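You operate a simulated robot arm through the tools that you are given. There is no shell and no other tool.

You run a simulated robot arm. Do the job below in one go: nothing can be reset, and whatever is moved stays where it is left.

JOB
Shut the grey stirrer off, wipe its plate and plug the rod holder.
Fine: speed knob and switch off; beaker down on the unit beside the stirrer; sponge back where it lay. Set down upright: small beaker. What is to be rubbed or washed off counts as gone when no trace of it is left.

It is judged by the outcome, as a careful person would: the job done as asked, and still so three seconds after it is handed in. It fails if anything else is knocked over, pushed out of place, dropped, spilled or broken.

ROBOT AND FRAMES
A 7-joint arm with a two-finger parallel gripper, fixed in place. Base frame: the origin is at the foot of the arm, x ahead of it, y to its left, z up. Lengths are in mm, angles in degrees, forces in N, time in s.
Its first joint turns from -149.0 to 149.0 degrees. Payload 3.43 kg.
Tool frame: the origin (TCP) lies between the finger pads and is the grasp point; the fingertips stand 30 mm ahead of it; z points along the fingers, y is the line along which they close. The gripper opens to 94 mm. The fingers are 28 mm wide and 10 mm thick; the gripper's body (50 by 96 mm) begins 55 mm behind the TCP.
Orientation is that of the tool frame in the base frame, as a unit quaternion [x, y, z, w]. With the fingers straight down and closing along the base's y, the tool's x points along the base's -x, its y along +y and its z along -z.

CONTROLS
- The arm moves only by the tool apply_moves. Its argument "steps" is a list of rows, each an object of numbers (a shift or turn left out is 0, a gripper value left out holds the last): "fingers": the finger opening in mm, from 0 to 94; "x", "y", "z": the shift along the tool's x, y, z in mm; "ax", "ay", "az": the turn, a rotation vector about the tool's x, y, z in degrees. In form: [{"fingers": .., "x": .., "y": .., "z": .., "ax": .., "ay": .., "az": ..}, ...]. A call has 1 to 20 rows; each row shifts and turns the commanded pose from where the row before left it, along the tool's axes as they then stand. Each row takes 0.2 s and may step no farther than 50 mm and 8.6 degrees from the row before; otherwise, or with a gripper value out of range, the whole call is refused. A pose out of reach is approached as far as the arm can. The call stops where the force on the tool passes 40 N (or 10 N more than at its start, if that is more) or the arm is blocked; 0.2 s more then pass. Each finger travels about 45 mm/s and halts on what it meets, pressing with about 33 N; the grip force reading is that of the motor and also rises with nothing between the fingers. The clock runs only during rows and for 0.2 s after the last one: add rows that do not move to give the fingers time. It gives the time, the measured TCP pose, the force on the tool (base axes), the opening and the grip force at its end, in the units of the frame above (readings bear some noise), with the torque about the TCP (base axes, N m) and any sound that the robot's microphone picked up.
- Cameras (640 x 400 px; columns grow to the right, rows downward): "scene" is fixed at [219.3, 498.3, 1607.2]; the picture's right is [0.94, -0.34, 0.00], its down [-0.27, -0.74, -0.61] and it looks along [0.21, 0.58, -0.79] (base axes); focal length 308 px, centre (320, 200). "wrist" rides on the gripper at [76, 14, -103] in the tool frame; the picture's right is [-0.18, 0.98, 0.00], its down [-0.75, -0.14, -0.64] and it looks along [-0.63, -0.12, 0.77] (tool axes); focal length 243 px, centre (320, 200). There is no depth. A picture from a camera that has moved, and an enlarged one, comes with that camera's place and axes in the base frame and with its lens.
- camera(camera): a new picture of that camera. No time passes.
- inspect(camera, box): a new picture of the part [left, top, right, bottom] of that camera's present view, enlarged. No time passes.
- finish_job(): hands the job in; it is judged then, once.

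Nothing tells you positions but the pictures and the camera data. Unless the task says otherwise, let go and move clear before handing in.

The tools are called after "Call:" as a command line: name --argument value ..., lists and objects as JSON in quotes. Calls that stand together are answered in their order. apply_moves: Moves the arm, as the interface text tells. Its arguments: {"type":"object","properties":{"steps":{"type":"array"}},"required":["steps"]} The other tools are called the same way: camera (camera) takes a picture; inspect (camera, box) takes an enlarged picture of a part of a camera's view; finish_job () hands the job in.

At the start:

```text
t: 0.0
tool_pos: [506.1, 847.6, 1220.2]
ee_rot: [0.0, 1.0, 0.0, 0.0]
contact_force: [-0.3, -0.1, 0.3]
wrist_torque: [0.01, 0.01, -0.06]
width: 94.1
gripper_force: 0.0
```

scene: 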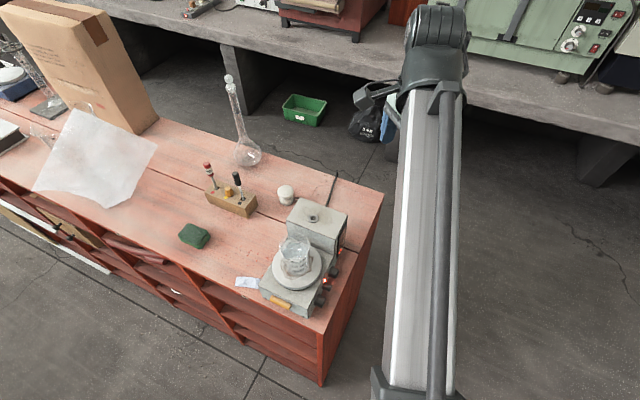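
wrist: 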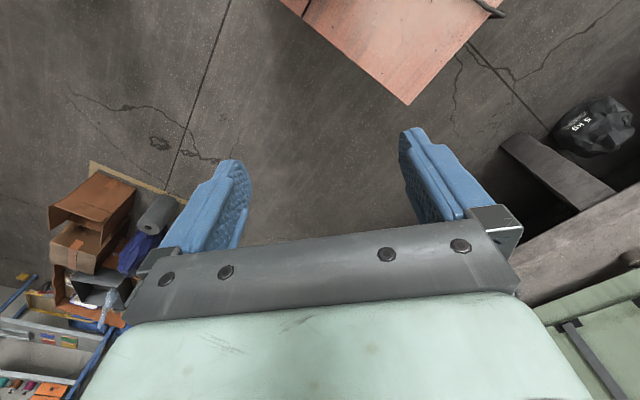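

I see a bench with a grey stirrer carrying a small beaker, a green sponge, a block with items, a flask and a white stopper-like thing. I'll look closer at each before moving.

Call:
inspect --camera "scene" --box '[220, 170, 380, 330]'

Call:
inspect --camera "scene" --box '[160, 140, 320, 260]'

Call:
inspect --camera "scene" --box '[255, 230, 345, 320]'

Call:
inspect --camera "wrist" --box '[220, 0, 640, 200]'

```text
2.50 times, centred on (300, 250) of scene
camera zoom: at [219.3, 498.3, 1607.2], right [0.94, -0.34, 0.0], down [-0.27, -0.74, -0.61], along [0.21, 0.58, -0.79], focal length 770 px, centre (370, 75)
```

zoom: 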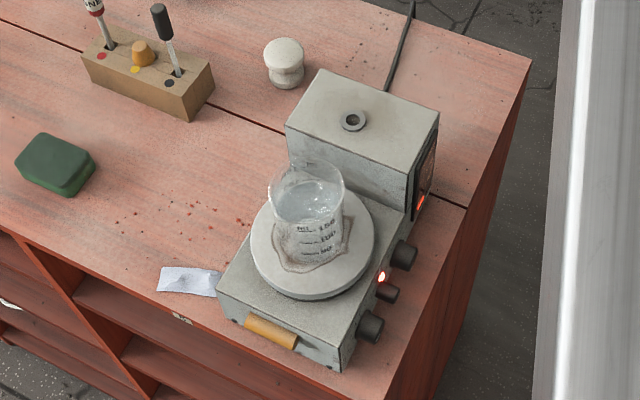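

```text
3.33 times, centred on (240, 200) of scene
camera zoom: at [219.3, 498.3, 1607.2], right [0.94, -0.34, 0.0], down [-0.27, -0.74, -0.61], along [0.21, 0.58, -0.79], focal length 1027 px, centre (587, 200)
```

zoom: 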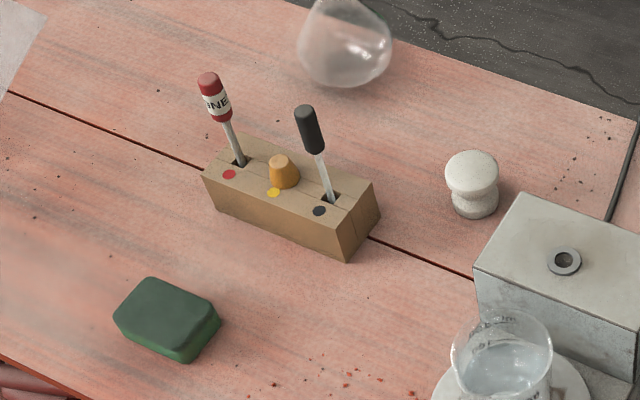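

```text
4.44 times, centred on (300, 275) of scene
camera zoom: at [219.3, 498.3, 1607.2], right [0.94, -0.34, 0.0], down [-0.27, -0.74, -0.61], along [0.21, 0.58, -0.79], focal length 1369 px, centre (409, -133)
```

zoom: 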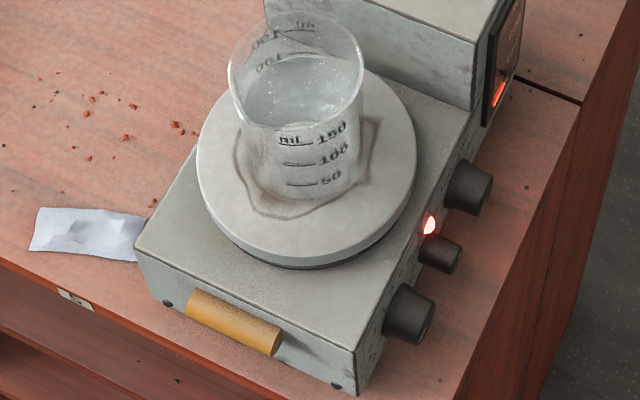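

```text
1.52 times, centred on (430, 100) of wrist
camera zoom: at [429.2, 862.3, 1321.2], right [0.18, 0.98, 0.0], down [0.75, -0.14, 0.64], along [0.63, -0.12, -0.77], focal length 370 px, centre (152, 352)
```

zoom: 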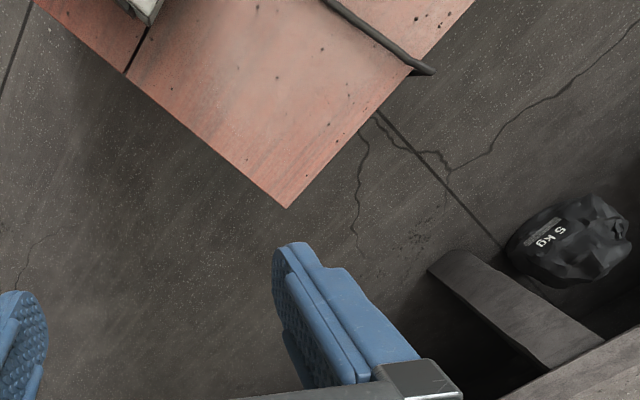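

The bench top works out at about z = 910 mm, with the stirrer plate near (272, 788), the sponge near (56, 1000), and the bench turned about 45°. I'll move the wrist camera over the stirrer at the present safe height to look closer.

Call:
apply_moves --steps '[{"x": 47, "y": -9.6}, {"x": 47, "y": -9.6}, {"x": 47, "y": -9.6}, {"x": 47, "y": -9.6}, {"x": 47, "y": -9.6}, {}]'

Call:
camera --camera "wrist"

Call:
camera --camera "scene"

```text
t: 1.4
tool_pos: [274.7, 808.3, 1206.3]
ee_rot: [0.0, 1.0, 0.007, 0.002]
contact_force: [-0.7, 0.5, 0.0]
wrist_torque: [-0.02, 0.03, -0.03]
width: 93.8
gripper_force: 0.1
out of reach, approached as far as the arm can: row 4, 5
```

```text
taken
camera wrist: at [196.7, 821.5, 1307.6], right [0.18, 0.98, 0.01], down [0.75, -0.15, 0.64], along [0.63, -0.11, -0.77], focal length 243 px, centre (320, 200)
```

wrist: 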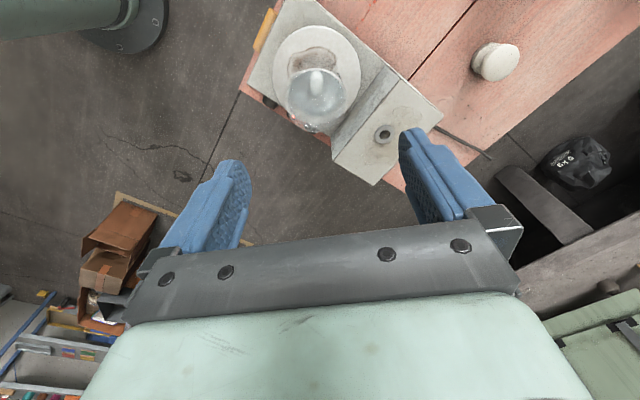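

```text
taken
```

scene: 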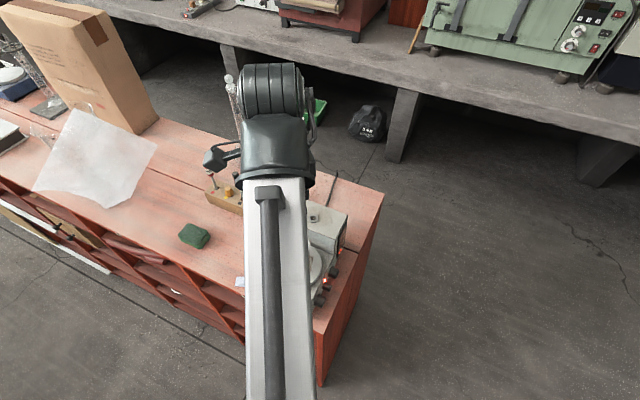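

The wrist now looks down on the stirrer; I'll enlarge the interesting parts.

Call:
inspect --camera "wrist" --box '[230, 0, 450, 190]'

Call:
inspect --camera "wrist" --box '[430, 0, 560, 100]'

Call:
inspect --camera "wrist" --box '[250, 10, 370, 140]'

```text
2.11 times, centred on (340, 95) of wrist
camera zoom: at [196.7, 821.5, 1307.6], right [0.18, 0.98, 0.01], down [0.75, -0.15, 0.64], along [0.63, -0.11, -0.77], focal length 511 px, centre (278, 421)
```

zoom: 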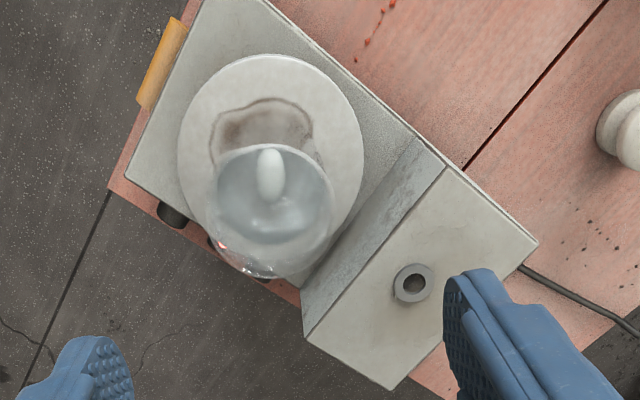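

```text
4.00 times, centred on (495, 50) of wrist
camera zoom: at [196.7, 821.5, 1307.6], right [0.18, 0.98, 0.01], down [0.75, -0.15, 0.64], along [0.63, -0.11, -0.77], focal length 970 px, centre (-380, 800)
```

zoom: 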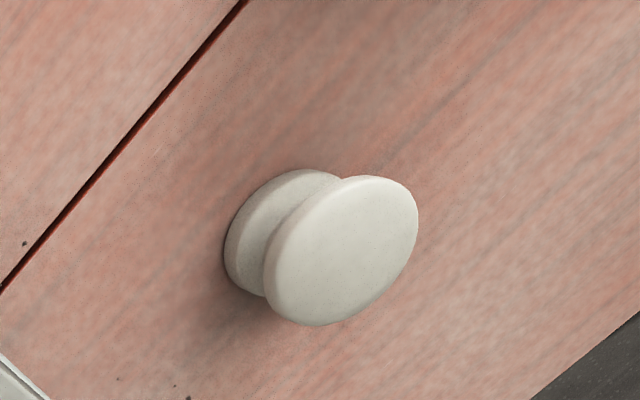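

```text
3.08 times, centred on (310, 75) of wrist
camera zoom: at [196.7, 821.5, 1307.6], right [0.18, 0.98, 0.01], down [0.75, -0.15, 0.64], along [0.63, -0.11, -0.77], focal length 746 px, centre (351, 585)
```

zoom: 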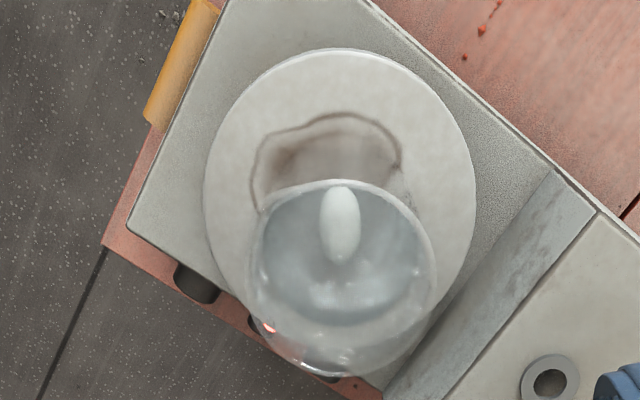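

The plate carries a brown stain under the beaker, and the taller rear housing has a ringed hole (rod holder). I'll now swing out to the stirrer's control side to see the knobs and switch.

Call:
apply_moves --steps '[{"x": -25.5, "y": -29.5, "z": 22.8}, {"x": -25.5, "y": -29.5, "z": 22.8}, {"x": -25.5, "y": -29.5, "z": 22.8}, {"x": -25.5, "y": -29.5, "z": 22.8}, {"x": -25.5, "y": -29.5, "z": 22.8}, {"x": -25.5, "y": -29.5, "z": 22.8}, {"az": 7.6}, {"az": 7.6}, {"az": 7.6}, {"az": 7.6}, {"az": 7.6}, {"az": 7.6}, {}]'

Call:
camera --camera "wrist"

```text
t: 4.2
tool_pos: [427.7, 630.1, 1068.2]
ee_rot: [0.389, 0.921, 0.0, 0.0]
contact_force: [-0.7, 0.1, -0.5]
wrist_torque: [0.0, -0.01, -0.02]
width: 94.2
gripper_force: 0.0
```

```text
taken
camera wrist: at [382.6, 694.3, 1168.8], right [0.83, 0.55, 0.0], down [0.43, -0.64, 0.64], along [0.36, -0.53, -0.77], focal length 243 px, centre (320, 200)
```

wrist: 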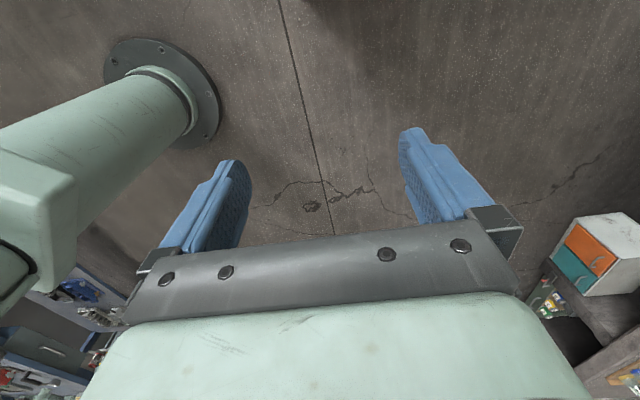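

The yaw is as intended; now I tilt the tool toward the control side to see it.

Call:
apply_moves --steps '[{"ay": 7.5}, {"ay": 7.5}, {"ay": 7.5}, {"ay": 7.5}, {"ay": 7.5}, {"ay": 7.5}, {}]'

Call:
camera --camera "wrist"

```text
t: 5.8
tool_pos: [426.8, 630.0, 1067.1]
ee_rot: [0.358, 0.851, 0.149, -0.353]
contact_force: [0.3, -0.4, -0.2]
wrist_torque: [0.0, 0.02, -0.04]
width: 94.1
gripper_force: 0.1
```

```text
taken
camera wrist: at [449.2, 627.6, 1192.7], right [0.79, 0.59, -0.13], down [0.59, -0.8, -0.08], along [-0.15, -0.01, -0.99], focal length 243 px, centre (320, 200)
```

wrist: 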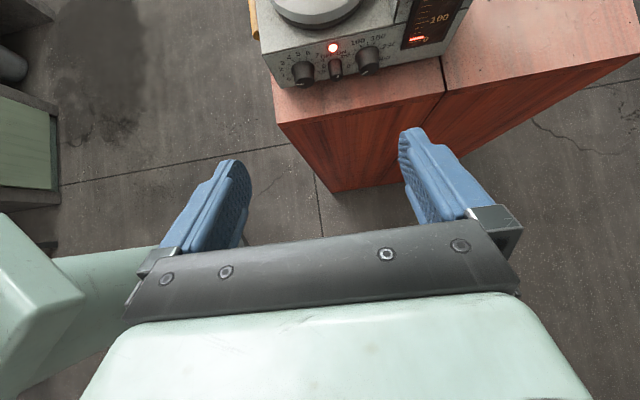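

Call:
inspect --camera "wrist" --box '[250, 0, 410, 100]'

Call:
inspect --camera "wrist" --box '[380, 0, 480, 60]'

```text
4.00 times, centred on (330, 50) of wrist
camera zoom: at [449.2, 627.6, 1192.7], right [0.79, 0.59, -0.13], down [0.59, -0.8, -0.08], along [-0.15, -0.01, -0.99], focal length 970 px, centre (280, 800)
```

zoom: 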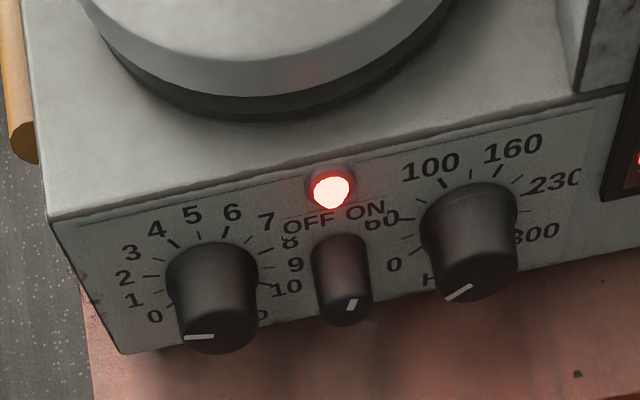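

```text
6.40 times, centred on (430, 30) of wrist
camera zoom: at [449.2, 627.6, 1192.7], right [0.79, 0.59, -0.13], down [0.59, -0.8, -0.08], along [-0.15, -0.01, -0.99], focal length 1553 px, centre (-384, 1288)
```

zoom: 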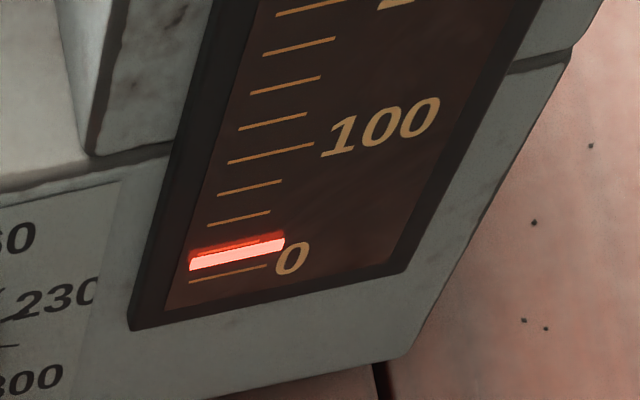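

The front knob is the speed dial (0–10), the middle one a rotary OFF/ON switch (now on), the rear one the heat dial (seemingly at 0). I'll drop lower for a more frontal view of the dial pointers.

Call:
apply_moves --steps '[{"x": -18.8, "y": 2.9, "z": 35.6}, {"x": -18.8, "y": 2.9, "z": 35.6}, {"x": -18.8, "y": 2.9, "z": 35.6}, {"x": -18.8, "y": 2.9, "z": 35.6}, {"ay": 7.5}, {"ay": 7.5}, {"ay": 7.5}, {"ay": 7.5}, {}]'

Call:
camera --camera "wrist"

Call:
camera --camera "scene"

```text
t: 7.8
tool_pos: [400.3, 673.2, 914.6]
ee_rot: [0.307, 0.731, 0.236, -0.562]
contact_force: [0.2, 0.4, -0.7]
wrist_torque: [0.05, 0.05, -0.01]
width: 94.2
gripper_force: 0.1
```

```text
taken
camera wrist: at [465.7, 626.2, 1012.7], right [0.74, 0.65, -0.18], down [0.47, -0.68, -0.56], along [-0.49, 0.33, -0.81], focal length 243 px, centre (320, 200)
```

wrist: 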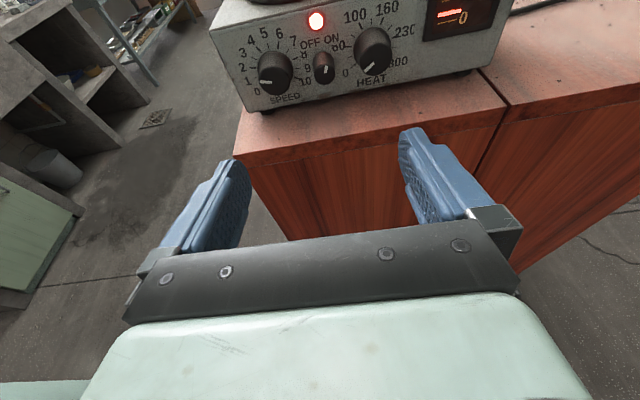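

```text
taken
```

scene: 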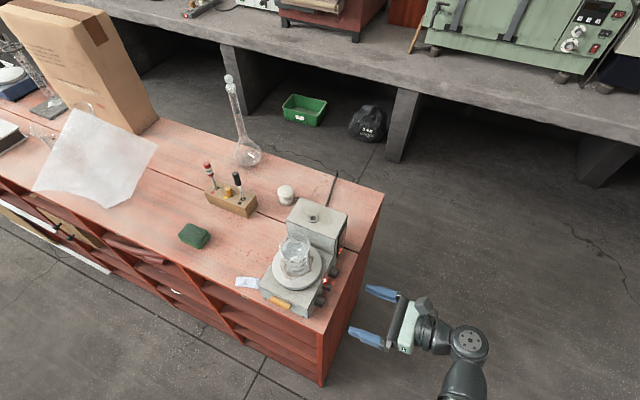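

Call:
inspect --camera "wrist" --box '[235, 10, 355, 110]'

Call:
inspect --camera "wrist" --box '[300, 0, 480, 110]'

Call:
inspect --camera "scene" --box '[190, 150, 310, 225]'

Call:
inspect --camera "scene" --box '[225, 265, 335, 330]'

```text
4.00 times, centred on (295, 60) of wrist
camera zoom: at [465.7, 626.2, 1012.7], right [0.74, 0.65, -0.18], down [0.47, -0.68, -0.56], along [-0.49, 0.33, -0.81], focal length 970 px, centre (420, 760)
```

zoom: 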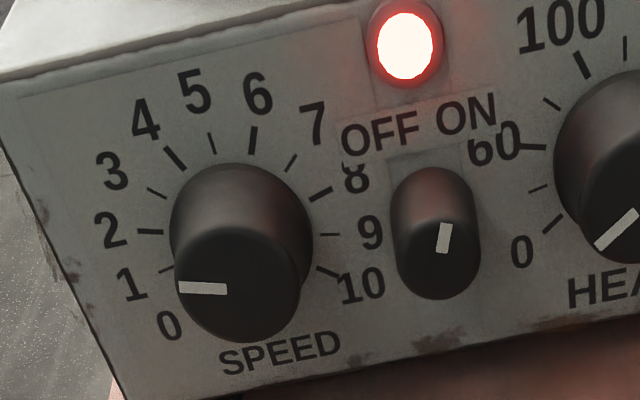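

```text
3.56 times, centred on (390, 55) of wrist
camera zoom: at [465.7, 626.2, 1012.7], right [0.74, 0.65, -0.18], down [0.47, -0.68, -0.56], along [-0.49, 0.33, -0.81], focal length 863 px, centre (71, 716)
```

zoom: 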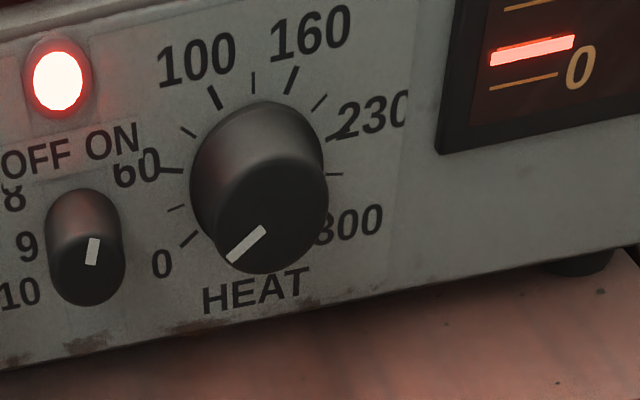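

```text
5.33 times, centred on (250, 188) of scene
camera zoom: at [219.3, 498.3, 1607.2], right [0.94, -0.34, 0.0], down [-0.27, -0.74, -0.61], along [0.21, 0.58, -0.79], focal length 1643 px, centre (693, 267)
```

zoom: 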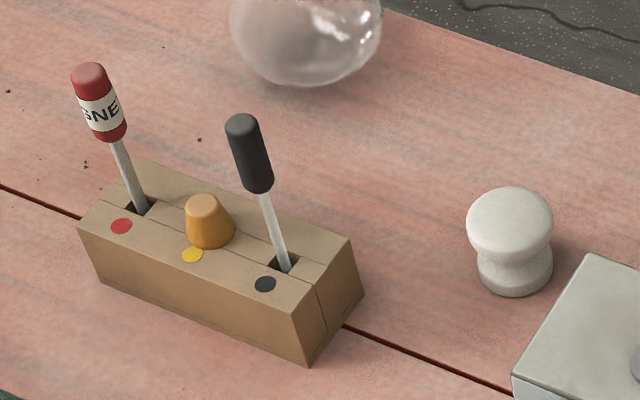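

```text
5.82 times, centred on (280, 298) of scene
camera zoom: at [219.3, 498.3, 1607.2], right [0.94, -0.34, 0.0], down [-0.27, -0.74, -0.61], along [0.21, 0.58, -0.79], focal length 1792 px, centre (553, -367)
```

zoom: 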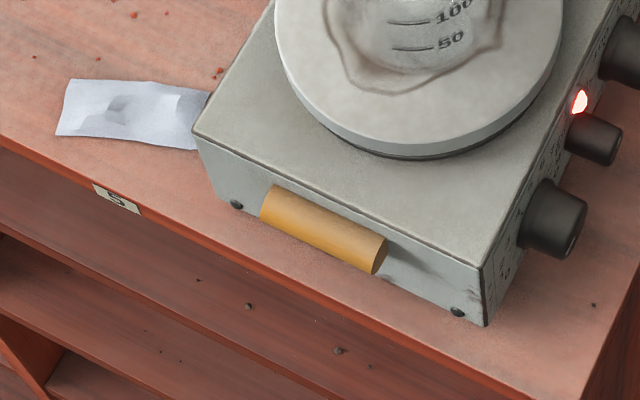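

The speed pointer stands at about 2, the switch at ON, and heat is already at 0, so I need to turn the speed knob about 54° counter‑clockwise and then the switch to OFF. Knob axes come out near (311, 724, 922) for the tip of the speed knob and (337, 750, 920) for the switch; I'll level the tool and line up on the speed knob.

Call:
apply_moves --steps '[{"ay": 7.5, "fingers": 40}, {"ay": 7.5}, {}, {}, {}]'

Call:
camera --camera "wrist"

```text
t: 9.0
tool_pos: [400.5, 673.6, 913.8]
ee_rot: [0.275, 0.652, 0.274, -0.652]
contact_force: [0.9, 0.5, 0.1]
wrist_torque: [0.07, 0.0, 0.01]
width: 40.0
gripper_force: 0.1
```

```text
taken
camera wrist: at [481.4, 609.8, 988.9], right [0.7, 0.69, -0.18], down [0.35, -0.56, -0.75], along [-0.62, 0.47, -0.63], focal length 243 px, centre (320, 200)
```

wrist: 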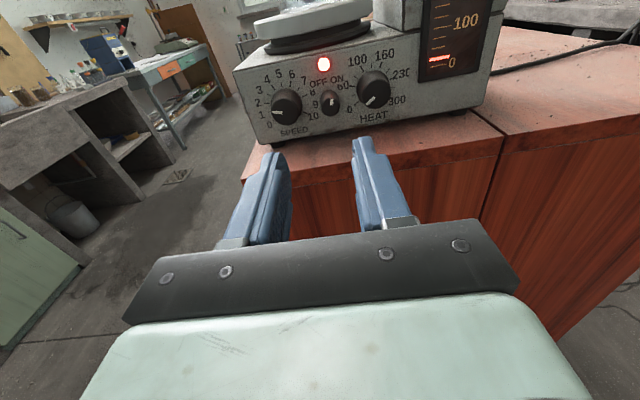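

Call:
inspect --camera "wrist" --box '[230, 40, 430, 165]'

```text
3.20 times, centred on (330, 102) of wrist
camera zoom: at [481.4, 609.8, 988.9], right [0.7, 0.69, -0.18], down [0.35, -0.56, -0.75], along [-0.62, 0.47, -0.63], focal length 776 px, centre (288, 512)
```

zoom: 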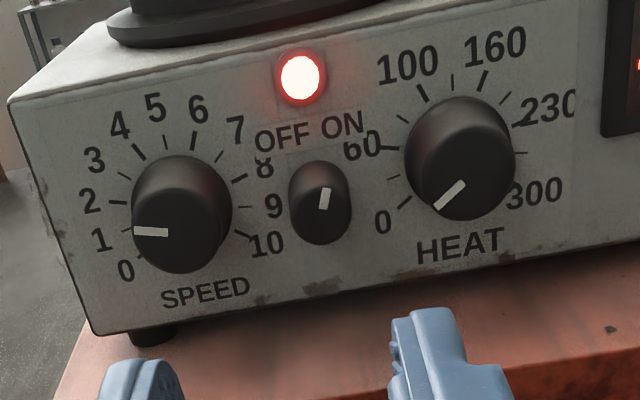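

The level view confirms the geometry: the stirrer body spans z ≈ 889–955, its feet stand on a bench top at about z ≈ 881, and the knob axis is at z ≈ 922. I'll line up with the speed knob, stopping short of it to check alignment.

Call:
apply_moves --steps '[{"x": 8.5, "y": -29.2, "fingers": 34}, {"z": 24.3}, {"z": 24.3}, {}, {}]'

Call:
camera --camera "wrist"

Call:
inspect --camera "wrist" --box '[240, 60, 400, 180]'

```text
t: 10.2
tool_pos: [346.1, 684.7, 921.4]
ee_rot: [-0.274, -0.652, -0.274, 0.652]
contact_force: [-0.4, -0.5, 0.5]
wrist_torque: [-0.02, 0.04, 0.01]
width: 34.0
gripper_force: 0.0
```

```text
taken
camera wrist: at [427.0, 622.2, 997.0], right [0.7, 0.69, -0.18], down [0.35, -0.56, -0.75], along [-0.62, 0.47, -0.63], focal length 243 px, centre (320, 200)
```

wrist: 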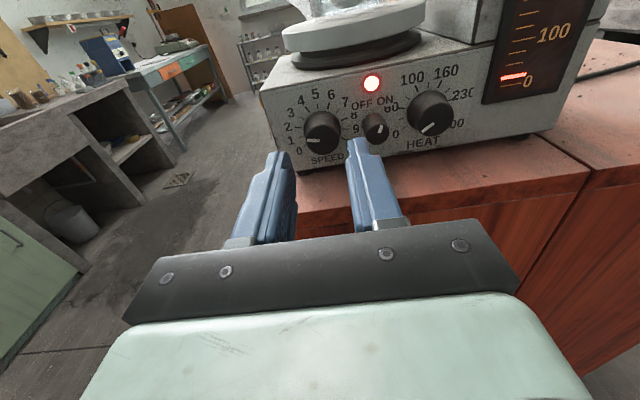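

```text
3.33 times, centred on (320, 120) of wrist
camera zoom: at [427.0, 622.2, 997.0], right [0.7, 0.69, -0.18], down [0.35, -0.56, -0.75], along [-0.62, 0.47, -0.63], focal length 809 px, centre (320, 467)
```

zoom: 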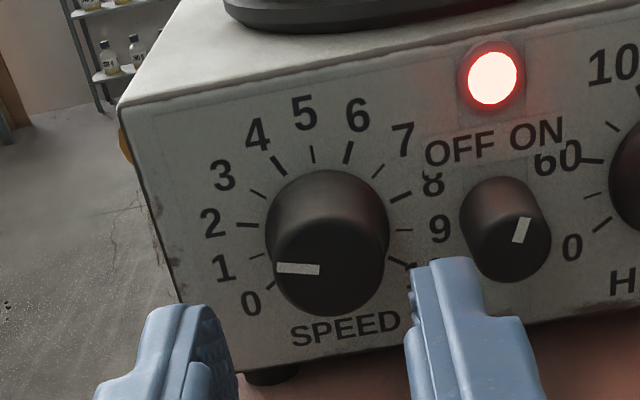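

Alignment is within 2 mm; I'll nudge over, slide the fingers around the speed knob and grip it.

Call:
apply_moves --steps '[{"x": 1, "y": 2.2}, {"z": 12}, {"z": 12}, {"z": 10}, {}, {}]'

Call:
inspect --camera "wrist" --box '[240, 60, 400, 180]'

```text
t: 11.6
tool_pos: [323.5, 712.0, 922.5]
ee_rot: [-0.275, -0.652, -0.274, 0.652]
contact_force: [0.8, 0.2, -0.3]
wrist_torque: [-0.01, -0.02, 0.02]
width: 34.0
gripper_force: 0.0
```

```text
3.33 times, centred on (320, 120) of wrist
camera zoom: at [404.7, 648.5, 997.5], right [0.7, 0.69, -0.18], down [0.35, -0.56, -0.75], along [-0.62, 0.47, -0.63], focal length 809 px, centre (320, 467)
```

zoom: 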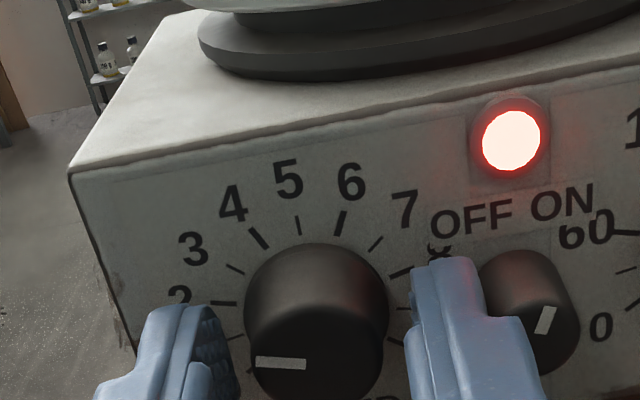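

Call:
apply_moves --steps '[{"fingers": 15}, {}, {}, {}]'

Call:
inspect --camera "wrist" --box '[240, 60, 400, 180]'

```text
t: 12.6
tool_pos: [323.1, 710.9, 922.7]
ee_rot: [0.274, 0.652, 0.274, -0.652]
contact_force: [-3.6, -2.9, -1.4]
wrist_torque: [0.06, 0.02, 0.53]
width: 24.5
gripper_force: 45.4
```

```text
3.33 times, centred on (320, 120) of wrist
camera zoom: at [404.4, 648.2, 997.5], right [0.7, 0.69, -0.18], down [0.35, -0.56, -0.75], along [-0.62, 0.46, -0.63], focal length 809 px, centre (320, 467)
```

zoom: 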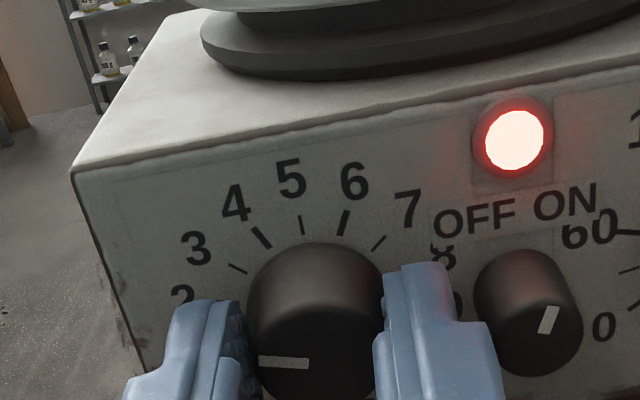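

The knob is held (24.5 mm). Now I turn it counter‑clockwise in part and check.

Call:
apply_moves --steps '[{"az": -5}, {"az": -5}, {"az": -5}, {"az": -5}, {"az": -5}, {}]'

Call:
camera --camera "wrist"

```text
t: 14.0
tool_pos: [323.6, 711.4, 923.6]
ee_rot: [0.125, 0.697, 0.408, -0.577]
contact_force: [-3.7, -23.4, -8.9]
wrist_torque: [-0.16, -0.17, 0.82]
width: 24.3
gripper_force: 45.2
```

```text
taken
camera wrist: at [380.5, 624.9, 996.6], right [0.69, 0.68, 0.25], down [0.59, -0.32, -0.74], along [-0.42, 0.66, -0.62], focal length 243 px, centre (320, 200)
```

wrist: 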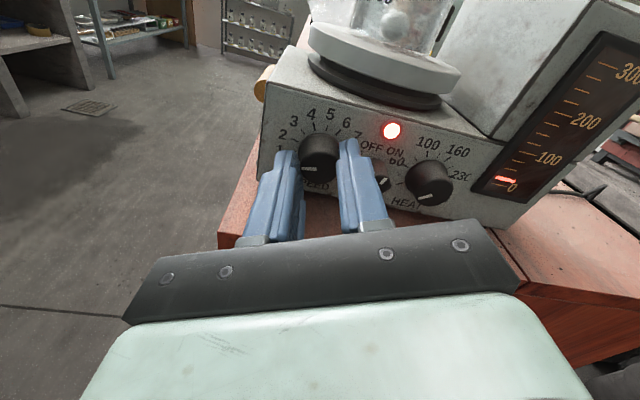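

Call:
inspect --camera "wrist" --box '[250, 90, 410, 210]'

```text
3.33 times, centred on (330, 150) of wrist
camera zoom: at [380.5, 624.9, 996.6], right [0.69, 0.68, 0.25], down [0.59, -0.32, -0.74], along [-0.42, 0.66, -0.62], focal length 809 px, centre (287, 367)
```

zoom: 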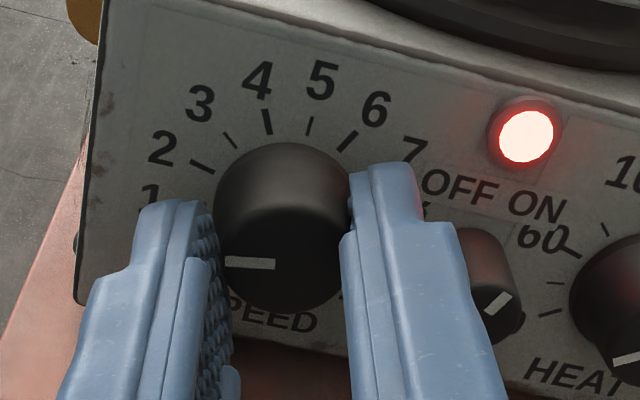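

The knob follows the gripper; a sideways load is building, so I ease the tool a little and turn the rest of the way.

Call:
apply_moves --steps '[{"y": -0.9, "z": -0.4}, {"az": -5}, {"az": -5}, {"az": -5, "y": -0.3}, {}]'

Call:
inspect --camera "wrist" --box '[250, 90, 410, 210]'

```text
t: 15.2
tool_pos: [324.3, 710.4, 922.8]
ee_rot: [0.033, 0.706, 0.48, -0.52]
contact_force: [-11.2, -13.7, -5.2]
wrist_torque: [-0.23, -0.23, 0.79]
width: 24.4
gripper_force: 45.2
```

```text
3.33 times, centred on (330, 150) of wrist
camera zoom: at [367.2, 611.6, 988.8], right [0.62, 0.61, 0.49], down [0.72, -0.19, -0.67], along [-0.31, 0.77, -0.56], focal length 809 px, centre (287, 367)
```

zoom: 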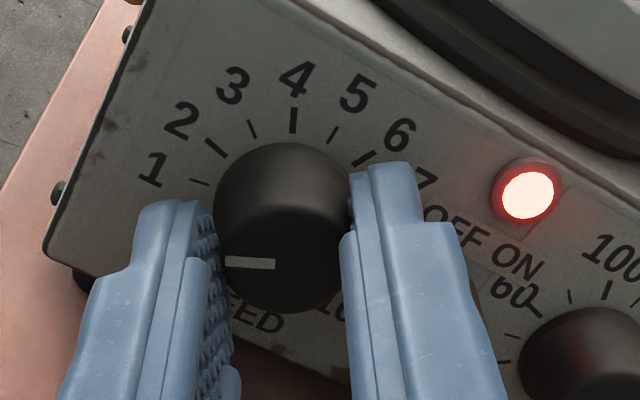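

Call:
apply_moves --steps '[{"az": -4.7, "y": -0.2}, {"az": -4.7}, {"az": -4.7}, {}]'

Call:
inspect --camera "wrist" --box '[250, 90, 410, 210]'

```text
t: 16.2
tool_pos: [323.5, 711.3, 922.9]
ee_rot: [-0.053, 0.705, 0.541, -0.456]
contact_force: [-19.1, 13.2, 5.1]
wrist_torque: [0.04, 0.11, 0.49]
width: 24.3
gripper_force: 45.2
```

```text
3.33 times, centred on (330, 150) of wrist
camera zoom: at [356.4, 601.0, 977.1], right [0.52, 0.51, 0.69], down [0.83, -0.09, -0.56], along [-0.22, 0.86, -0.46], focal length 809 px, centre (287, 367)
```

zoom: 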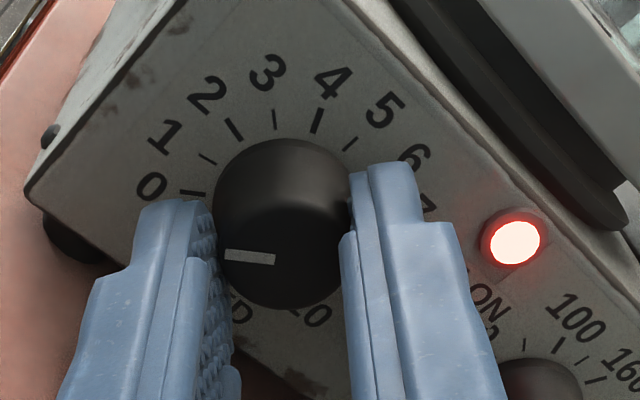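

The pointer now sits on 0 and the end stop was felt. I release and back off, then check the dial.

Call:
apply_moves --steps '[{"fingers": 31}, {}, {"z": -14}, {"z": -20}, {"az": 7.7}, {"az": 7.7}, {"az": 7.7}, {"az": 7.7}, {"az": 7.7}, {"az": 7.7}, {"az": 7.7}, {}]'

Call:
inspect --camera "wrist" --box '[240, 60, 400, 180]'

```text
t: 18.8
tool_pos: [347.7, 687.0, 924.3]
ee_rot: [0.273, 0.652, 0.275, -0.652]
contact_force: [-0.8, 0.5, -0.9]
wrist_torque: [-0.01, -0.03, 0.03]
width: 31.1
gripper_force: 0.1
```

```text
3.33 times, centred on (320, 120) of wrist
camera zoom: at [429.4, 623.5, 996.8], right [0.7, 0.69, -0.18], down [0.35, -0.56, -0.75], along [-0.62, 0.47, -0.63], focal length 809 px, centre (320, 467)
```

zoom: 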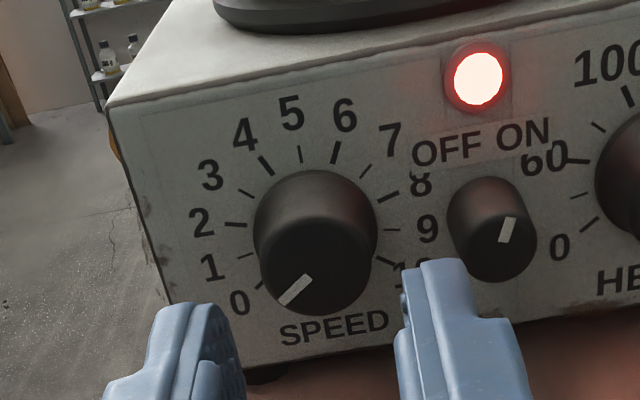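

Speed is at 0. Next I shift over to the switch and check alignment.

Call:
apply_moves --steps '[{"x": -1.8, "y": 36.8, "fingers": 23}, {}, {}]'

Call:
inspect --camera "wrist" --box '[240, 60, 400, 180]'

```text
t: 19.6
tool_pos: [374.8, 715.4, 920.4]
ee_rot: [0.273, 0.652, 0.275, -0.651]
contact_force: [0.6, 0.3, -0.2]
wrist_torque: [0.01, 0.01, -0.03]
width: 22.9
gripper_force: 0.1
```

```text
3.33 times, centred on (320, 120) of wrist
camera zoom: at [455.6, 650.9, 995.0], right [0.7, 0.69, -0.18], down [0.35, -0.56, -0.75], along [-0.62, 0.47, -0.63], focal length 809 px, centre (320, 467)
```

zoom: 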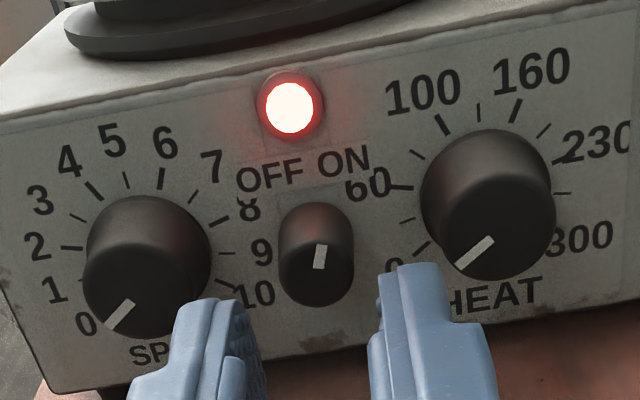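

Call:
apply_moves --steps '[{"y": -0.6, "z": 11}, {"z": 11}, {"z": 11}, {}, {"fingers": 6}, {}, {}, {}]'

Call:
inspect --camera "wrist" --box '[240, 60, 400, 180]'

```text
t: 21.4
tool_pos: [352.0, 736.9, 920.1]
ee_rot: [0.274, 0.652, 0.276, -0.651]
contact_force: [5.8, 9.6, 3.7]
wrist_torque: [-0.11, -0.09, 0.01]
width: 16.7
gripper_force: 44.7
```

```text
3.33 times, centred on (320, 120) of wrist
camera zoom: at [432.5, 673.1, 995.2], right [0.7, 0.69, -0.18], down [0.35, -0.56, -0.75], along [-0.62, 0.47, -0.63], focal length 809 px, centre (320, 467)
```

zoom: 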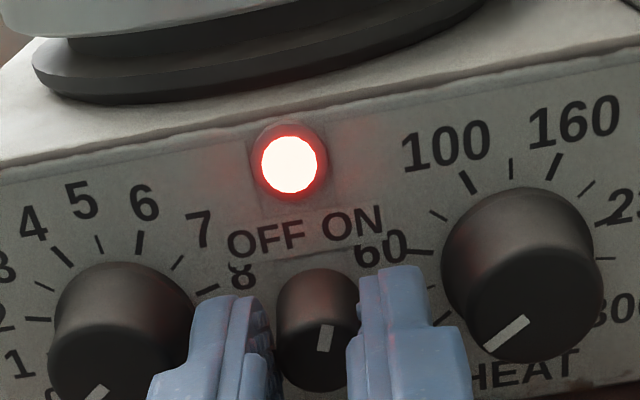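

Call:
apply_moves --steps '[{"y": 0.4}, {"az": -5}, {"az": -5}, {"az": -5}, {"az": -5}, {"az": -5}, {"az": -5}, {}]'

Call:
inspect --camera "wrist" --box '[240, 60, 400, 180]'

```text
t: 23.2
tool_pos: [351.6, 737.0, 920.6]
ee_rot: [0.095, 0.7, 0.435, -0.558]
contact_force: [27.2, -4.7, 8.0]
wrist_torque: [0.51, 0.46, 0.1]
width: 16.8
gripper_force: 45.3
```

```text
3.33 times, centred on (320, 120) of wrist
camera zoom: at [403.5, 644.8, 991.8], right [0.67, 0.66, 0.34], down [0.63, -0.28, -0.72], along [-0.38, 0.7, -0.6], focal length 809 px, centre (320, 467)
```

zoom: 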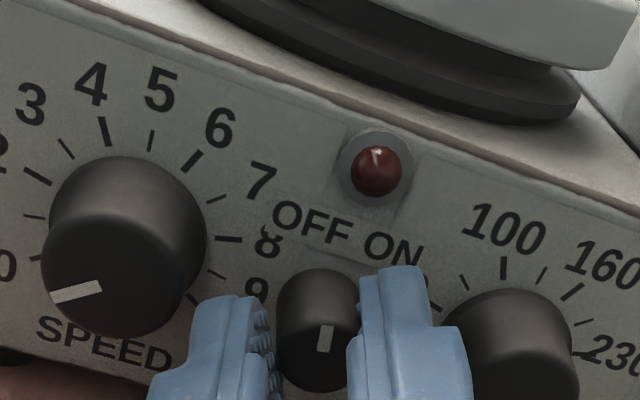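

The pilot light has gone out. I ease the load and turn on to the OFF stop.

Call:
apply_moves --steps '[{"y": 0.8, "z": -0.4}, {"az": -5}, {"az": -5}, {"az": -5, "y": 0.2}, {"az": -4}, {}]'

Call:
inspect --camera "wrist" --box '[240, 60, 400, 180]'

```text
t: 24.6
tool_pos: [350.0, 736.1, 920.4]
ee_rot: [-0.025, 0.707, 0.521, -0.479]
contact_force: [-1.3, -5.9, -0.4]
wrist_torque: [-0.22, -0.01, 0.42]
width: 16.5
gripper_force: 45.2
```

```text
3.33 times, centred on (320, 120) of wrist
camera zoom: at [387.3, 629.4, 979.8], right [0.56, 0.55, 0.62], down [0.79, -0.12, -0.6], along [-0.25, 0.83, -0.5], focal length 809 px, centre (320, 467)
```

zoom: 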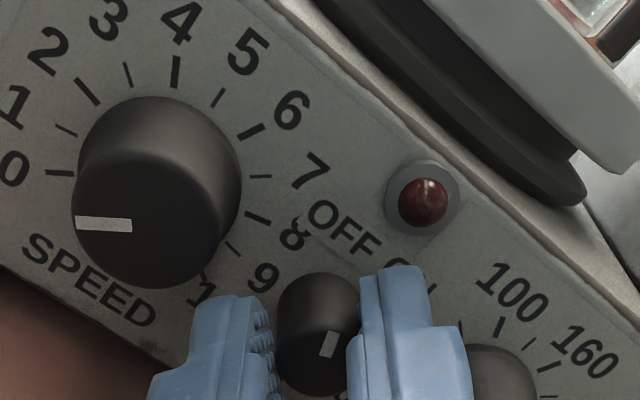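

The switch has hit its OFF stop and begun to slip in the grip. I release, back away and check.

Call:
apply_moves --steps '[{"fingers": 22}, {}, {"z": -14}, {"z": -25}, {"z": -30}, {"az": 8}, {"az": 8}, {"az": 8}, {"az": 8}, {"az": 8}, {"az": 8}, {}]'

Call:
inspect --camera "wrist" --box '[240, 40, 420, 160]'

Call:
camera --camera "wrist"

Call:
inspect --camera "scene" --box '[220, 200, 380, 320]'

```text
t: 27.2
tool_pos: [400.2, 687.3, 922.6]
ee_rot: [0.268, 0.654, 0.28, -0.649]
contact_force: [-0.2, 0.2, 0.4]
wrist_torque: [0.0, -0.01, -0.01]
width: 22.1
gripper_force: 0.0
```

```text
3.33 times, centred on (330, 100) of wrist
camera zoom: at [480.4, 623.5, 995.9], right [0.7, 0.69, -0.17], down [0.36, -0.55, -0.76], along [-0.61, 0.47, -0.63], focal length 809 px, centre (287, 533)
```

zoom: 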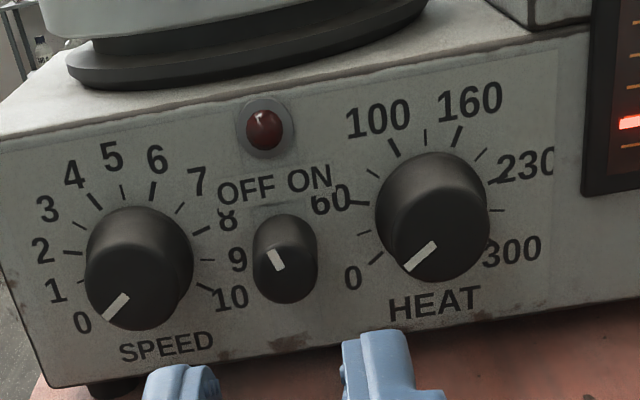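

```text
taken
camera wrist: at [480.4, 623.5, 995.9], right [0.7, 0.69, -0.17], down [0.36, -0.55, -0.76], along [-0.61, 0.47, -0.63], focal length 243 px, centre (320, 200)
```

wrist: 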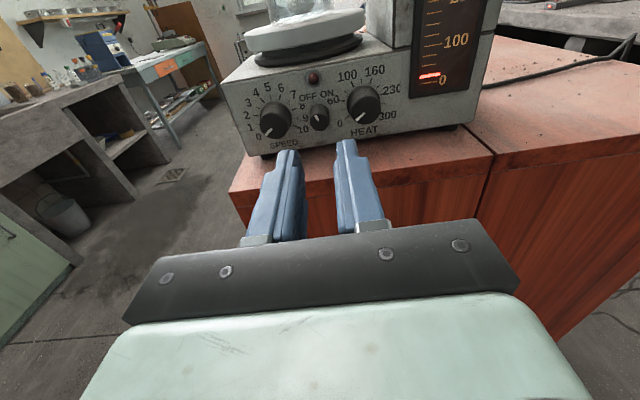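

```text
3.33 times, centred on (300, 260) of scene
camera zoom: at [219.3, 498.3, 1607.2], right [0.94, -0.34, 0.0], down [-0.27, -0.74, -0.61], along [0.21, 0.58, -0.79], focal length 1027 px, centre (387, 0)
```

zoom: 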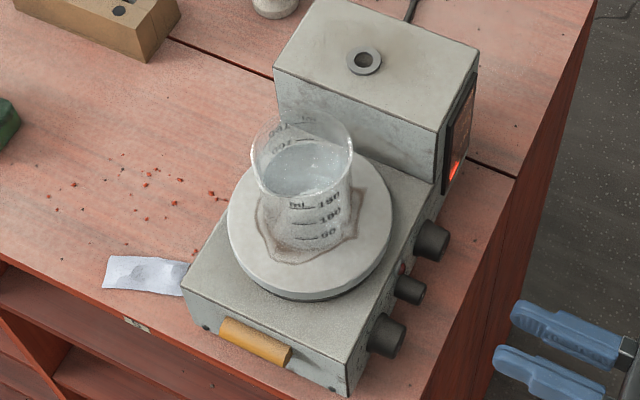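

Both controls are off now: speed at 0, switch at OFF, pilot light out, heat untouched at 0. Next I raise the arm and swing it over the bench to look closely at the block, plug, white knob and sponge.

Call:
apply_moves --steps '[{"x": 50, "fingers": 60}, {"x": 50}, {"x": 50}, {"x": 50}, {"x": 50}, {"ay": -7.5}, {"ay": -7.5}, {"ay": -7.5}, {"ay": -7.5}, {"ay": -7.5}, {"ay": -7.5}, {}]'

Call:
apply_moves --steps '[{"ax": -6, "az": 6}, {"ax": -6, "az": 6}, {"ax": -6, "az": 6}, {"ax": -6, "az": 6}, {"ax": -6, "az": 6}, {"ax": -6, "az": 6}, {}]'

```text
t: 29.8
tool_pos: [396.0, 685.1, 1171.6]
ee_rot: [0.355, 0.853, 0.157, -0.348]
contact_force: [1.2, 0.4, 0.4]
wrist_torque: [-0.01, 0.01, 0.0]
width: 60.1
gripper_force: 0.0
```

```text
t: 31.4
tool_pos: [397.5, 683.4, 1171.2]
ee_rot: [0.686, 0.614, 0.295, -0.254]
contact_force: [0.2, 0.2, 0.0]
wrist_torque: [-0.02, 0.0, 0.01]
width: 60.0
gripper_force: 0.0
```

Call:
apply_moves --steps '[{"x": 12.2, "y": -36.3, "z": 16.1}, {"x": 12.2, "y": -36.3, "z": 16.1}, {"x": 12.2, "y": -36.3, "z": 16.1}, {"x": 12.2, "y": -36.3, "z": 16.1}, {"x": 12.2, "y": -36.3, "z": 16.1}, {"x": 12.2, "y": -36.3, "z": 16.1}, {"x": 12.2, "y": -36.3, "z": 16.1}, {}]'

Call:
camera --camera "wrist"

Call:
camera --camera "scene"

```text
t: 33.2
tool_pos: [203.3, 844.0, 1147.1]
ee_rot: [0.672, 0.629, 0.294, -0.259]
contact_force: [-0.5, 0.5, 0.4]
wrist_torque: [-0.01, -0.04, 0.03]
width: 60.0
gripper_force: 0.0
out of reach, approached as far as the arm can: row 6, 7
```

```text
taken
camera wrist: at [211.9, 822.0, 1271.6], right [0.97, -0.2, -0.11], down [-0.21, -0.97, -0.1], along [-0.09, 0.12, -0.99], focal length 243 px, centre (320, 200)
```

wrist: 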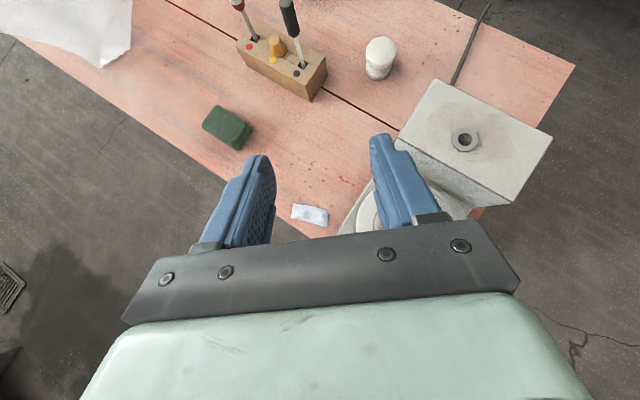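

```text
taken
```

scene: 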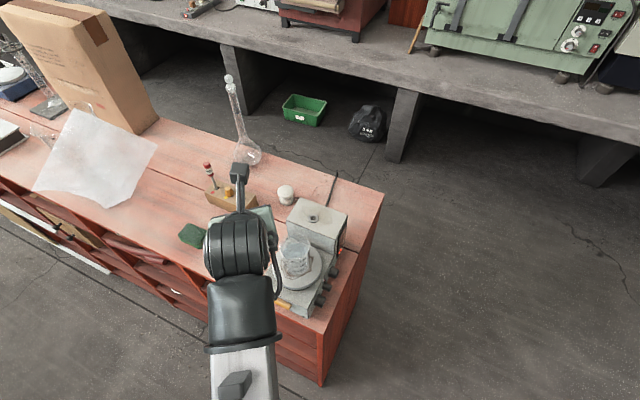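

Call:
inspect --camera "wrist" --box '[225, 0, 345, 110]'

Call:
inspect --camera "wrist" --box '[180, 60, 340, 240]'

Call:
inspect --camera "wrist" --box '[340, 20, 560, 220]'

```text
3.64 times, centred on (285, 55) of wrist
camera zoom: at [211.9, 822.0, 1271.6], right [0.97, -0.2, -0.11], down [-0.21, -0.97, -0.1], along [-0.09, 0.12, -0.99], focal length 882 px, centre (447, 727)
```

zoom: 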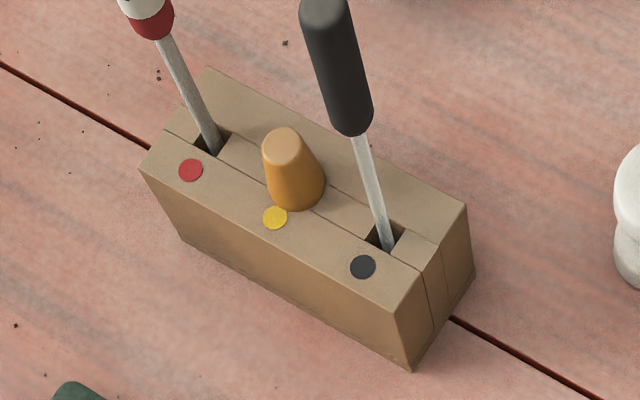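

```text
2.22 times, centred on (260, 150) of wrist
camera zoom: at [211.9, 822.0, 1271.6], right [0.97, -0.2, -0.11], down [-0.21, -0.97, -0.1], along [-0.09, 0.12, -0.99], focal length 539 px, centre (453, 311)
```

zoom: 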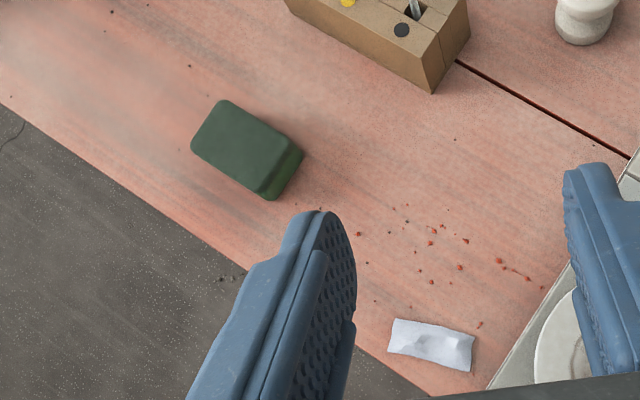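

```text
2.00 times, centred on (450, 120) of wrist
camera zoom: at [211.9, 822.0, 1271.6], right [0.97, -0.2, -0.11], down [-0.21, -0.97, -0.1], along [-0.09, 0.12, -0.99], focal length 485 px, centre (60, 360)
```

zoom: 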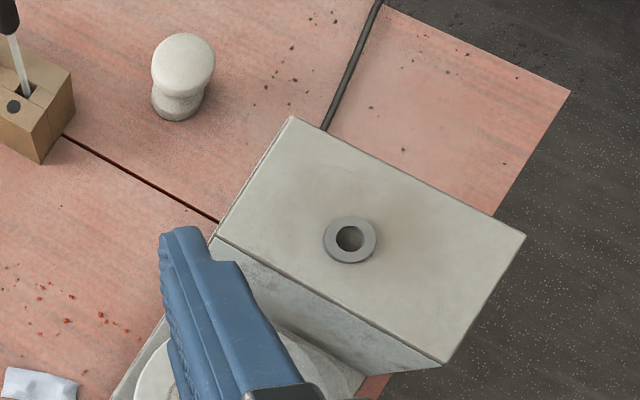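

From here the middle slot of the block holds an orange tapered plug (yellow dot), flanked by a red "MAGNET" wand and a black-handled rod. I'll move lower and further out to see the plug closely and to test my reach.

Call:
apply_moves --steps '[{"x": -2.2, "y": -11, "z": 34.5}, {"x": -2.2, "y": -11, "z": 34.5}, {"x": -2.2, "y": -11, "z": 34.5}, {"x": -2.2, "y": -11, "z": 34.5}, {"x": -2.2, "y": -11, "z": 34.5}, {"x": -2.2, "y": -11, "z": 34.5}, {}]'

Call:
camera --camera "wrist"

```text
t: 34.8
tool_pos: [233.9, 976.4, 987.5]
ee_rot: [0.679, 0.62, 0.294, -0.259]
contact_force: [0.3, 0.8, -0.5]
wrist_torque: [0.01, -0.01, 0.01]
width: 59.8
gripper_force: 0.0
out of reach, approached as far as the arm can: row 1, 2, 3, 4, 5, 6
```

```text
taken
camera wrist: at [243.3, 954.6, 1111.2], right [0.97, -0.22, -0.12], down [-0.23, -0.97, -0.1], along [-0.09, 0.12, -0.99], focal length 243 px, centre (320, 200)
```

wrist: 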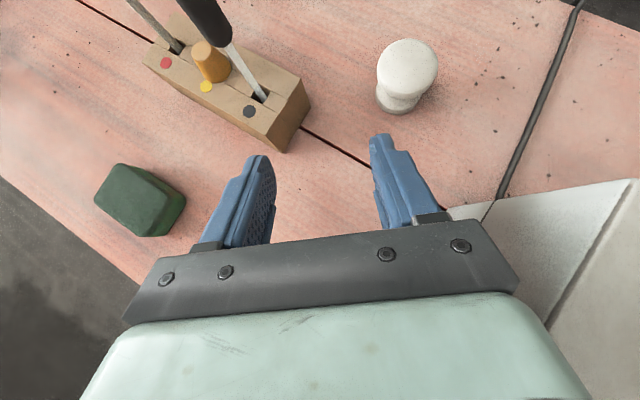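

The arm stopped short at the left, apparently a joint limit tied to the tool heading. I'll rise a little, turn the tool heading left, and try again toward the block.

Call:
apply_moves --steps '[{"x": 21.6, "z": -20.8}, {"x": 21.6, "z": -20.8}, {"ax": 5.9, "az": -5.9}, {"ax": 5.9, "az": -5.9}, {"ax": 5.9, "az": -5.9}, {}]'

```text
t: 36.2
tool_pos: [244.2, 974.7, 1046.0]
ee_rot: [0.535, 0.752, 0.232, -0.309]
contact_force: [-0.6, -0.6, -0.5]
wrist_torque: [0.03, 0.0, 0.02]
width: 59.9
gripper_force: 0.0
out of reach, approached as far as the arm can: row 1, 2
```

Call:
apply_moves --steps '[{"x": 1.1, "y": -28.9, "z": 17.5}, {"x": 1.1, "y": -28.9, "z": 17.5}, {"x": 1.1, "y": -28.9, "z": 17.5}, {}]'

Call:
camera --camera "wrist"

```text
t: 37.2
tool_pos: [150.3, 985.3, 1007.7]
ee_rot: [0.537, 0.75, 0.234, -0.308]
contact_force: [0.5, 0.4, -0.1]
wrist_torque: [0.0, 0.01, -0.01]
width: 59.9
gripper_force: 0.0
```

```text
taken
camera wrist: at [168.3, 970.1, 1133.0], right [0.98, 0.19, -0.11], down [0.18, -0.98, -0.09], along [-0.13, 0.07, -0.99], focal length 243 px, centre (320, 200)
```

wrist: 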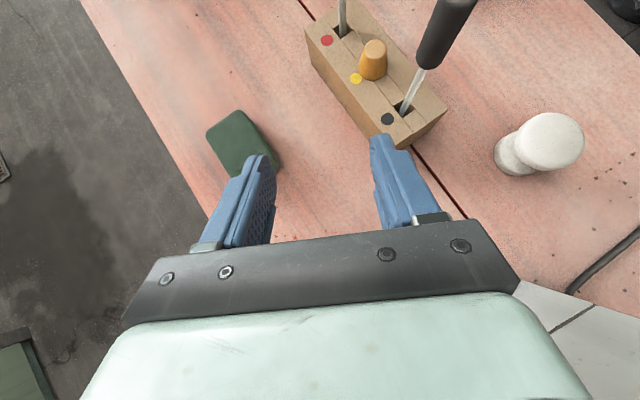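

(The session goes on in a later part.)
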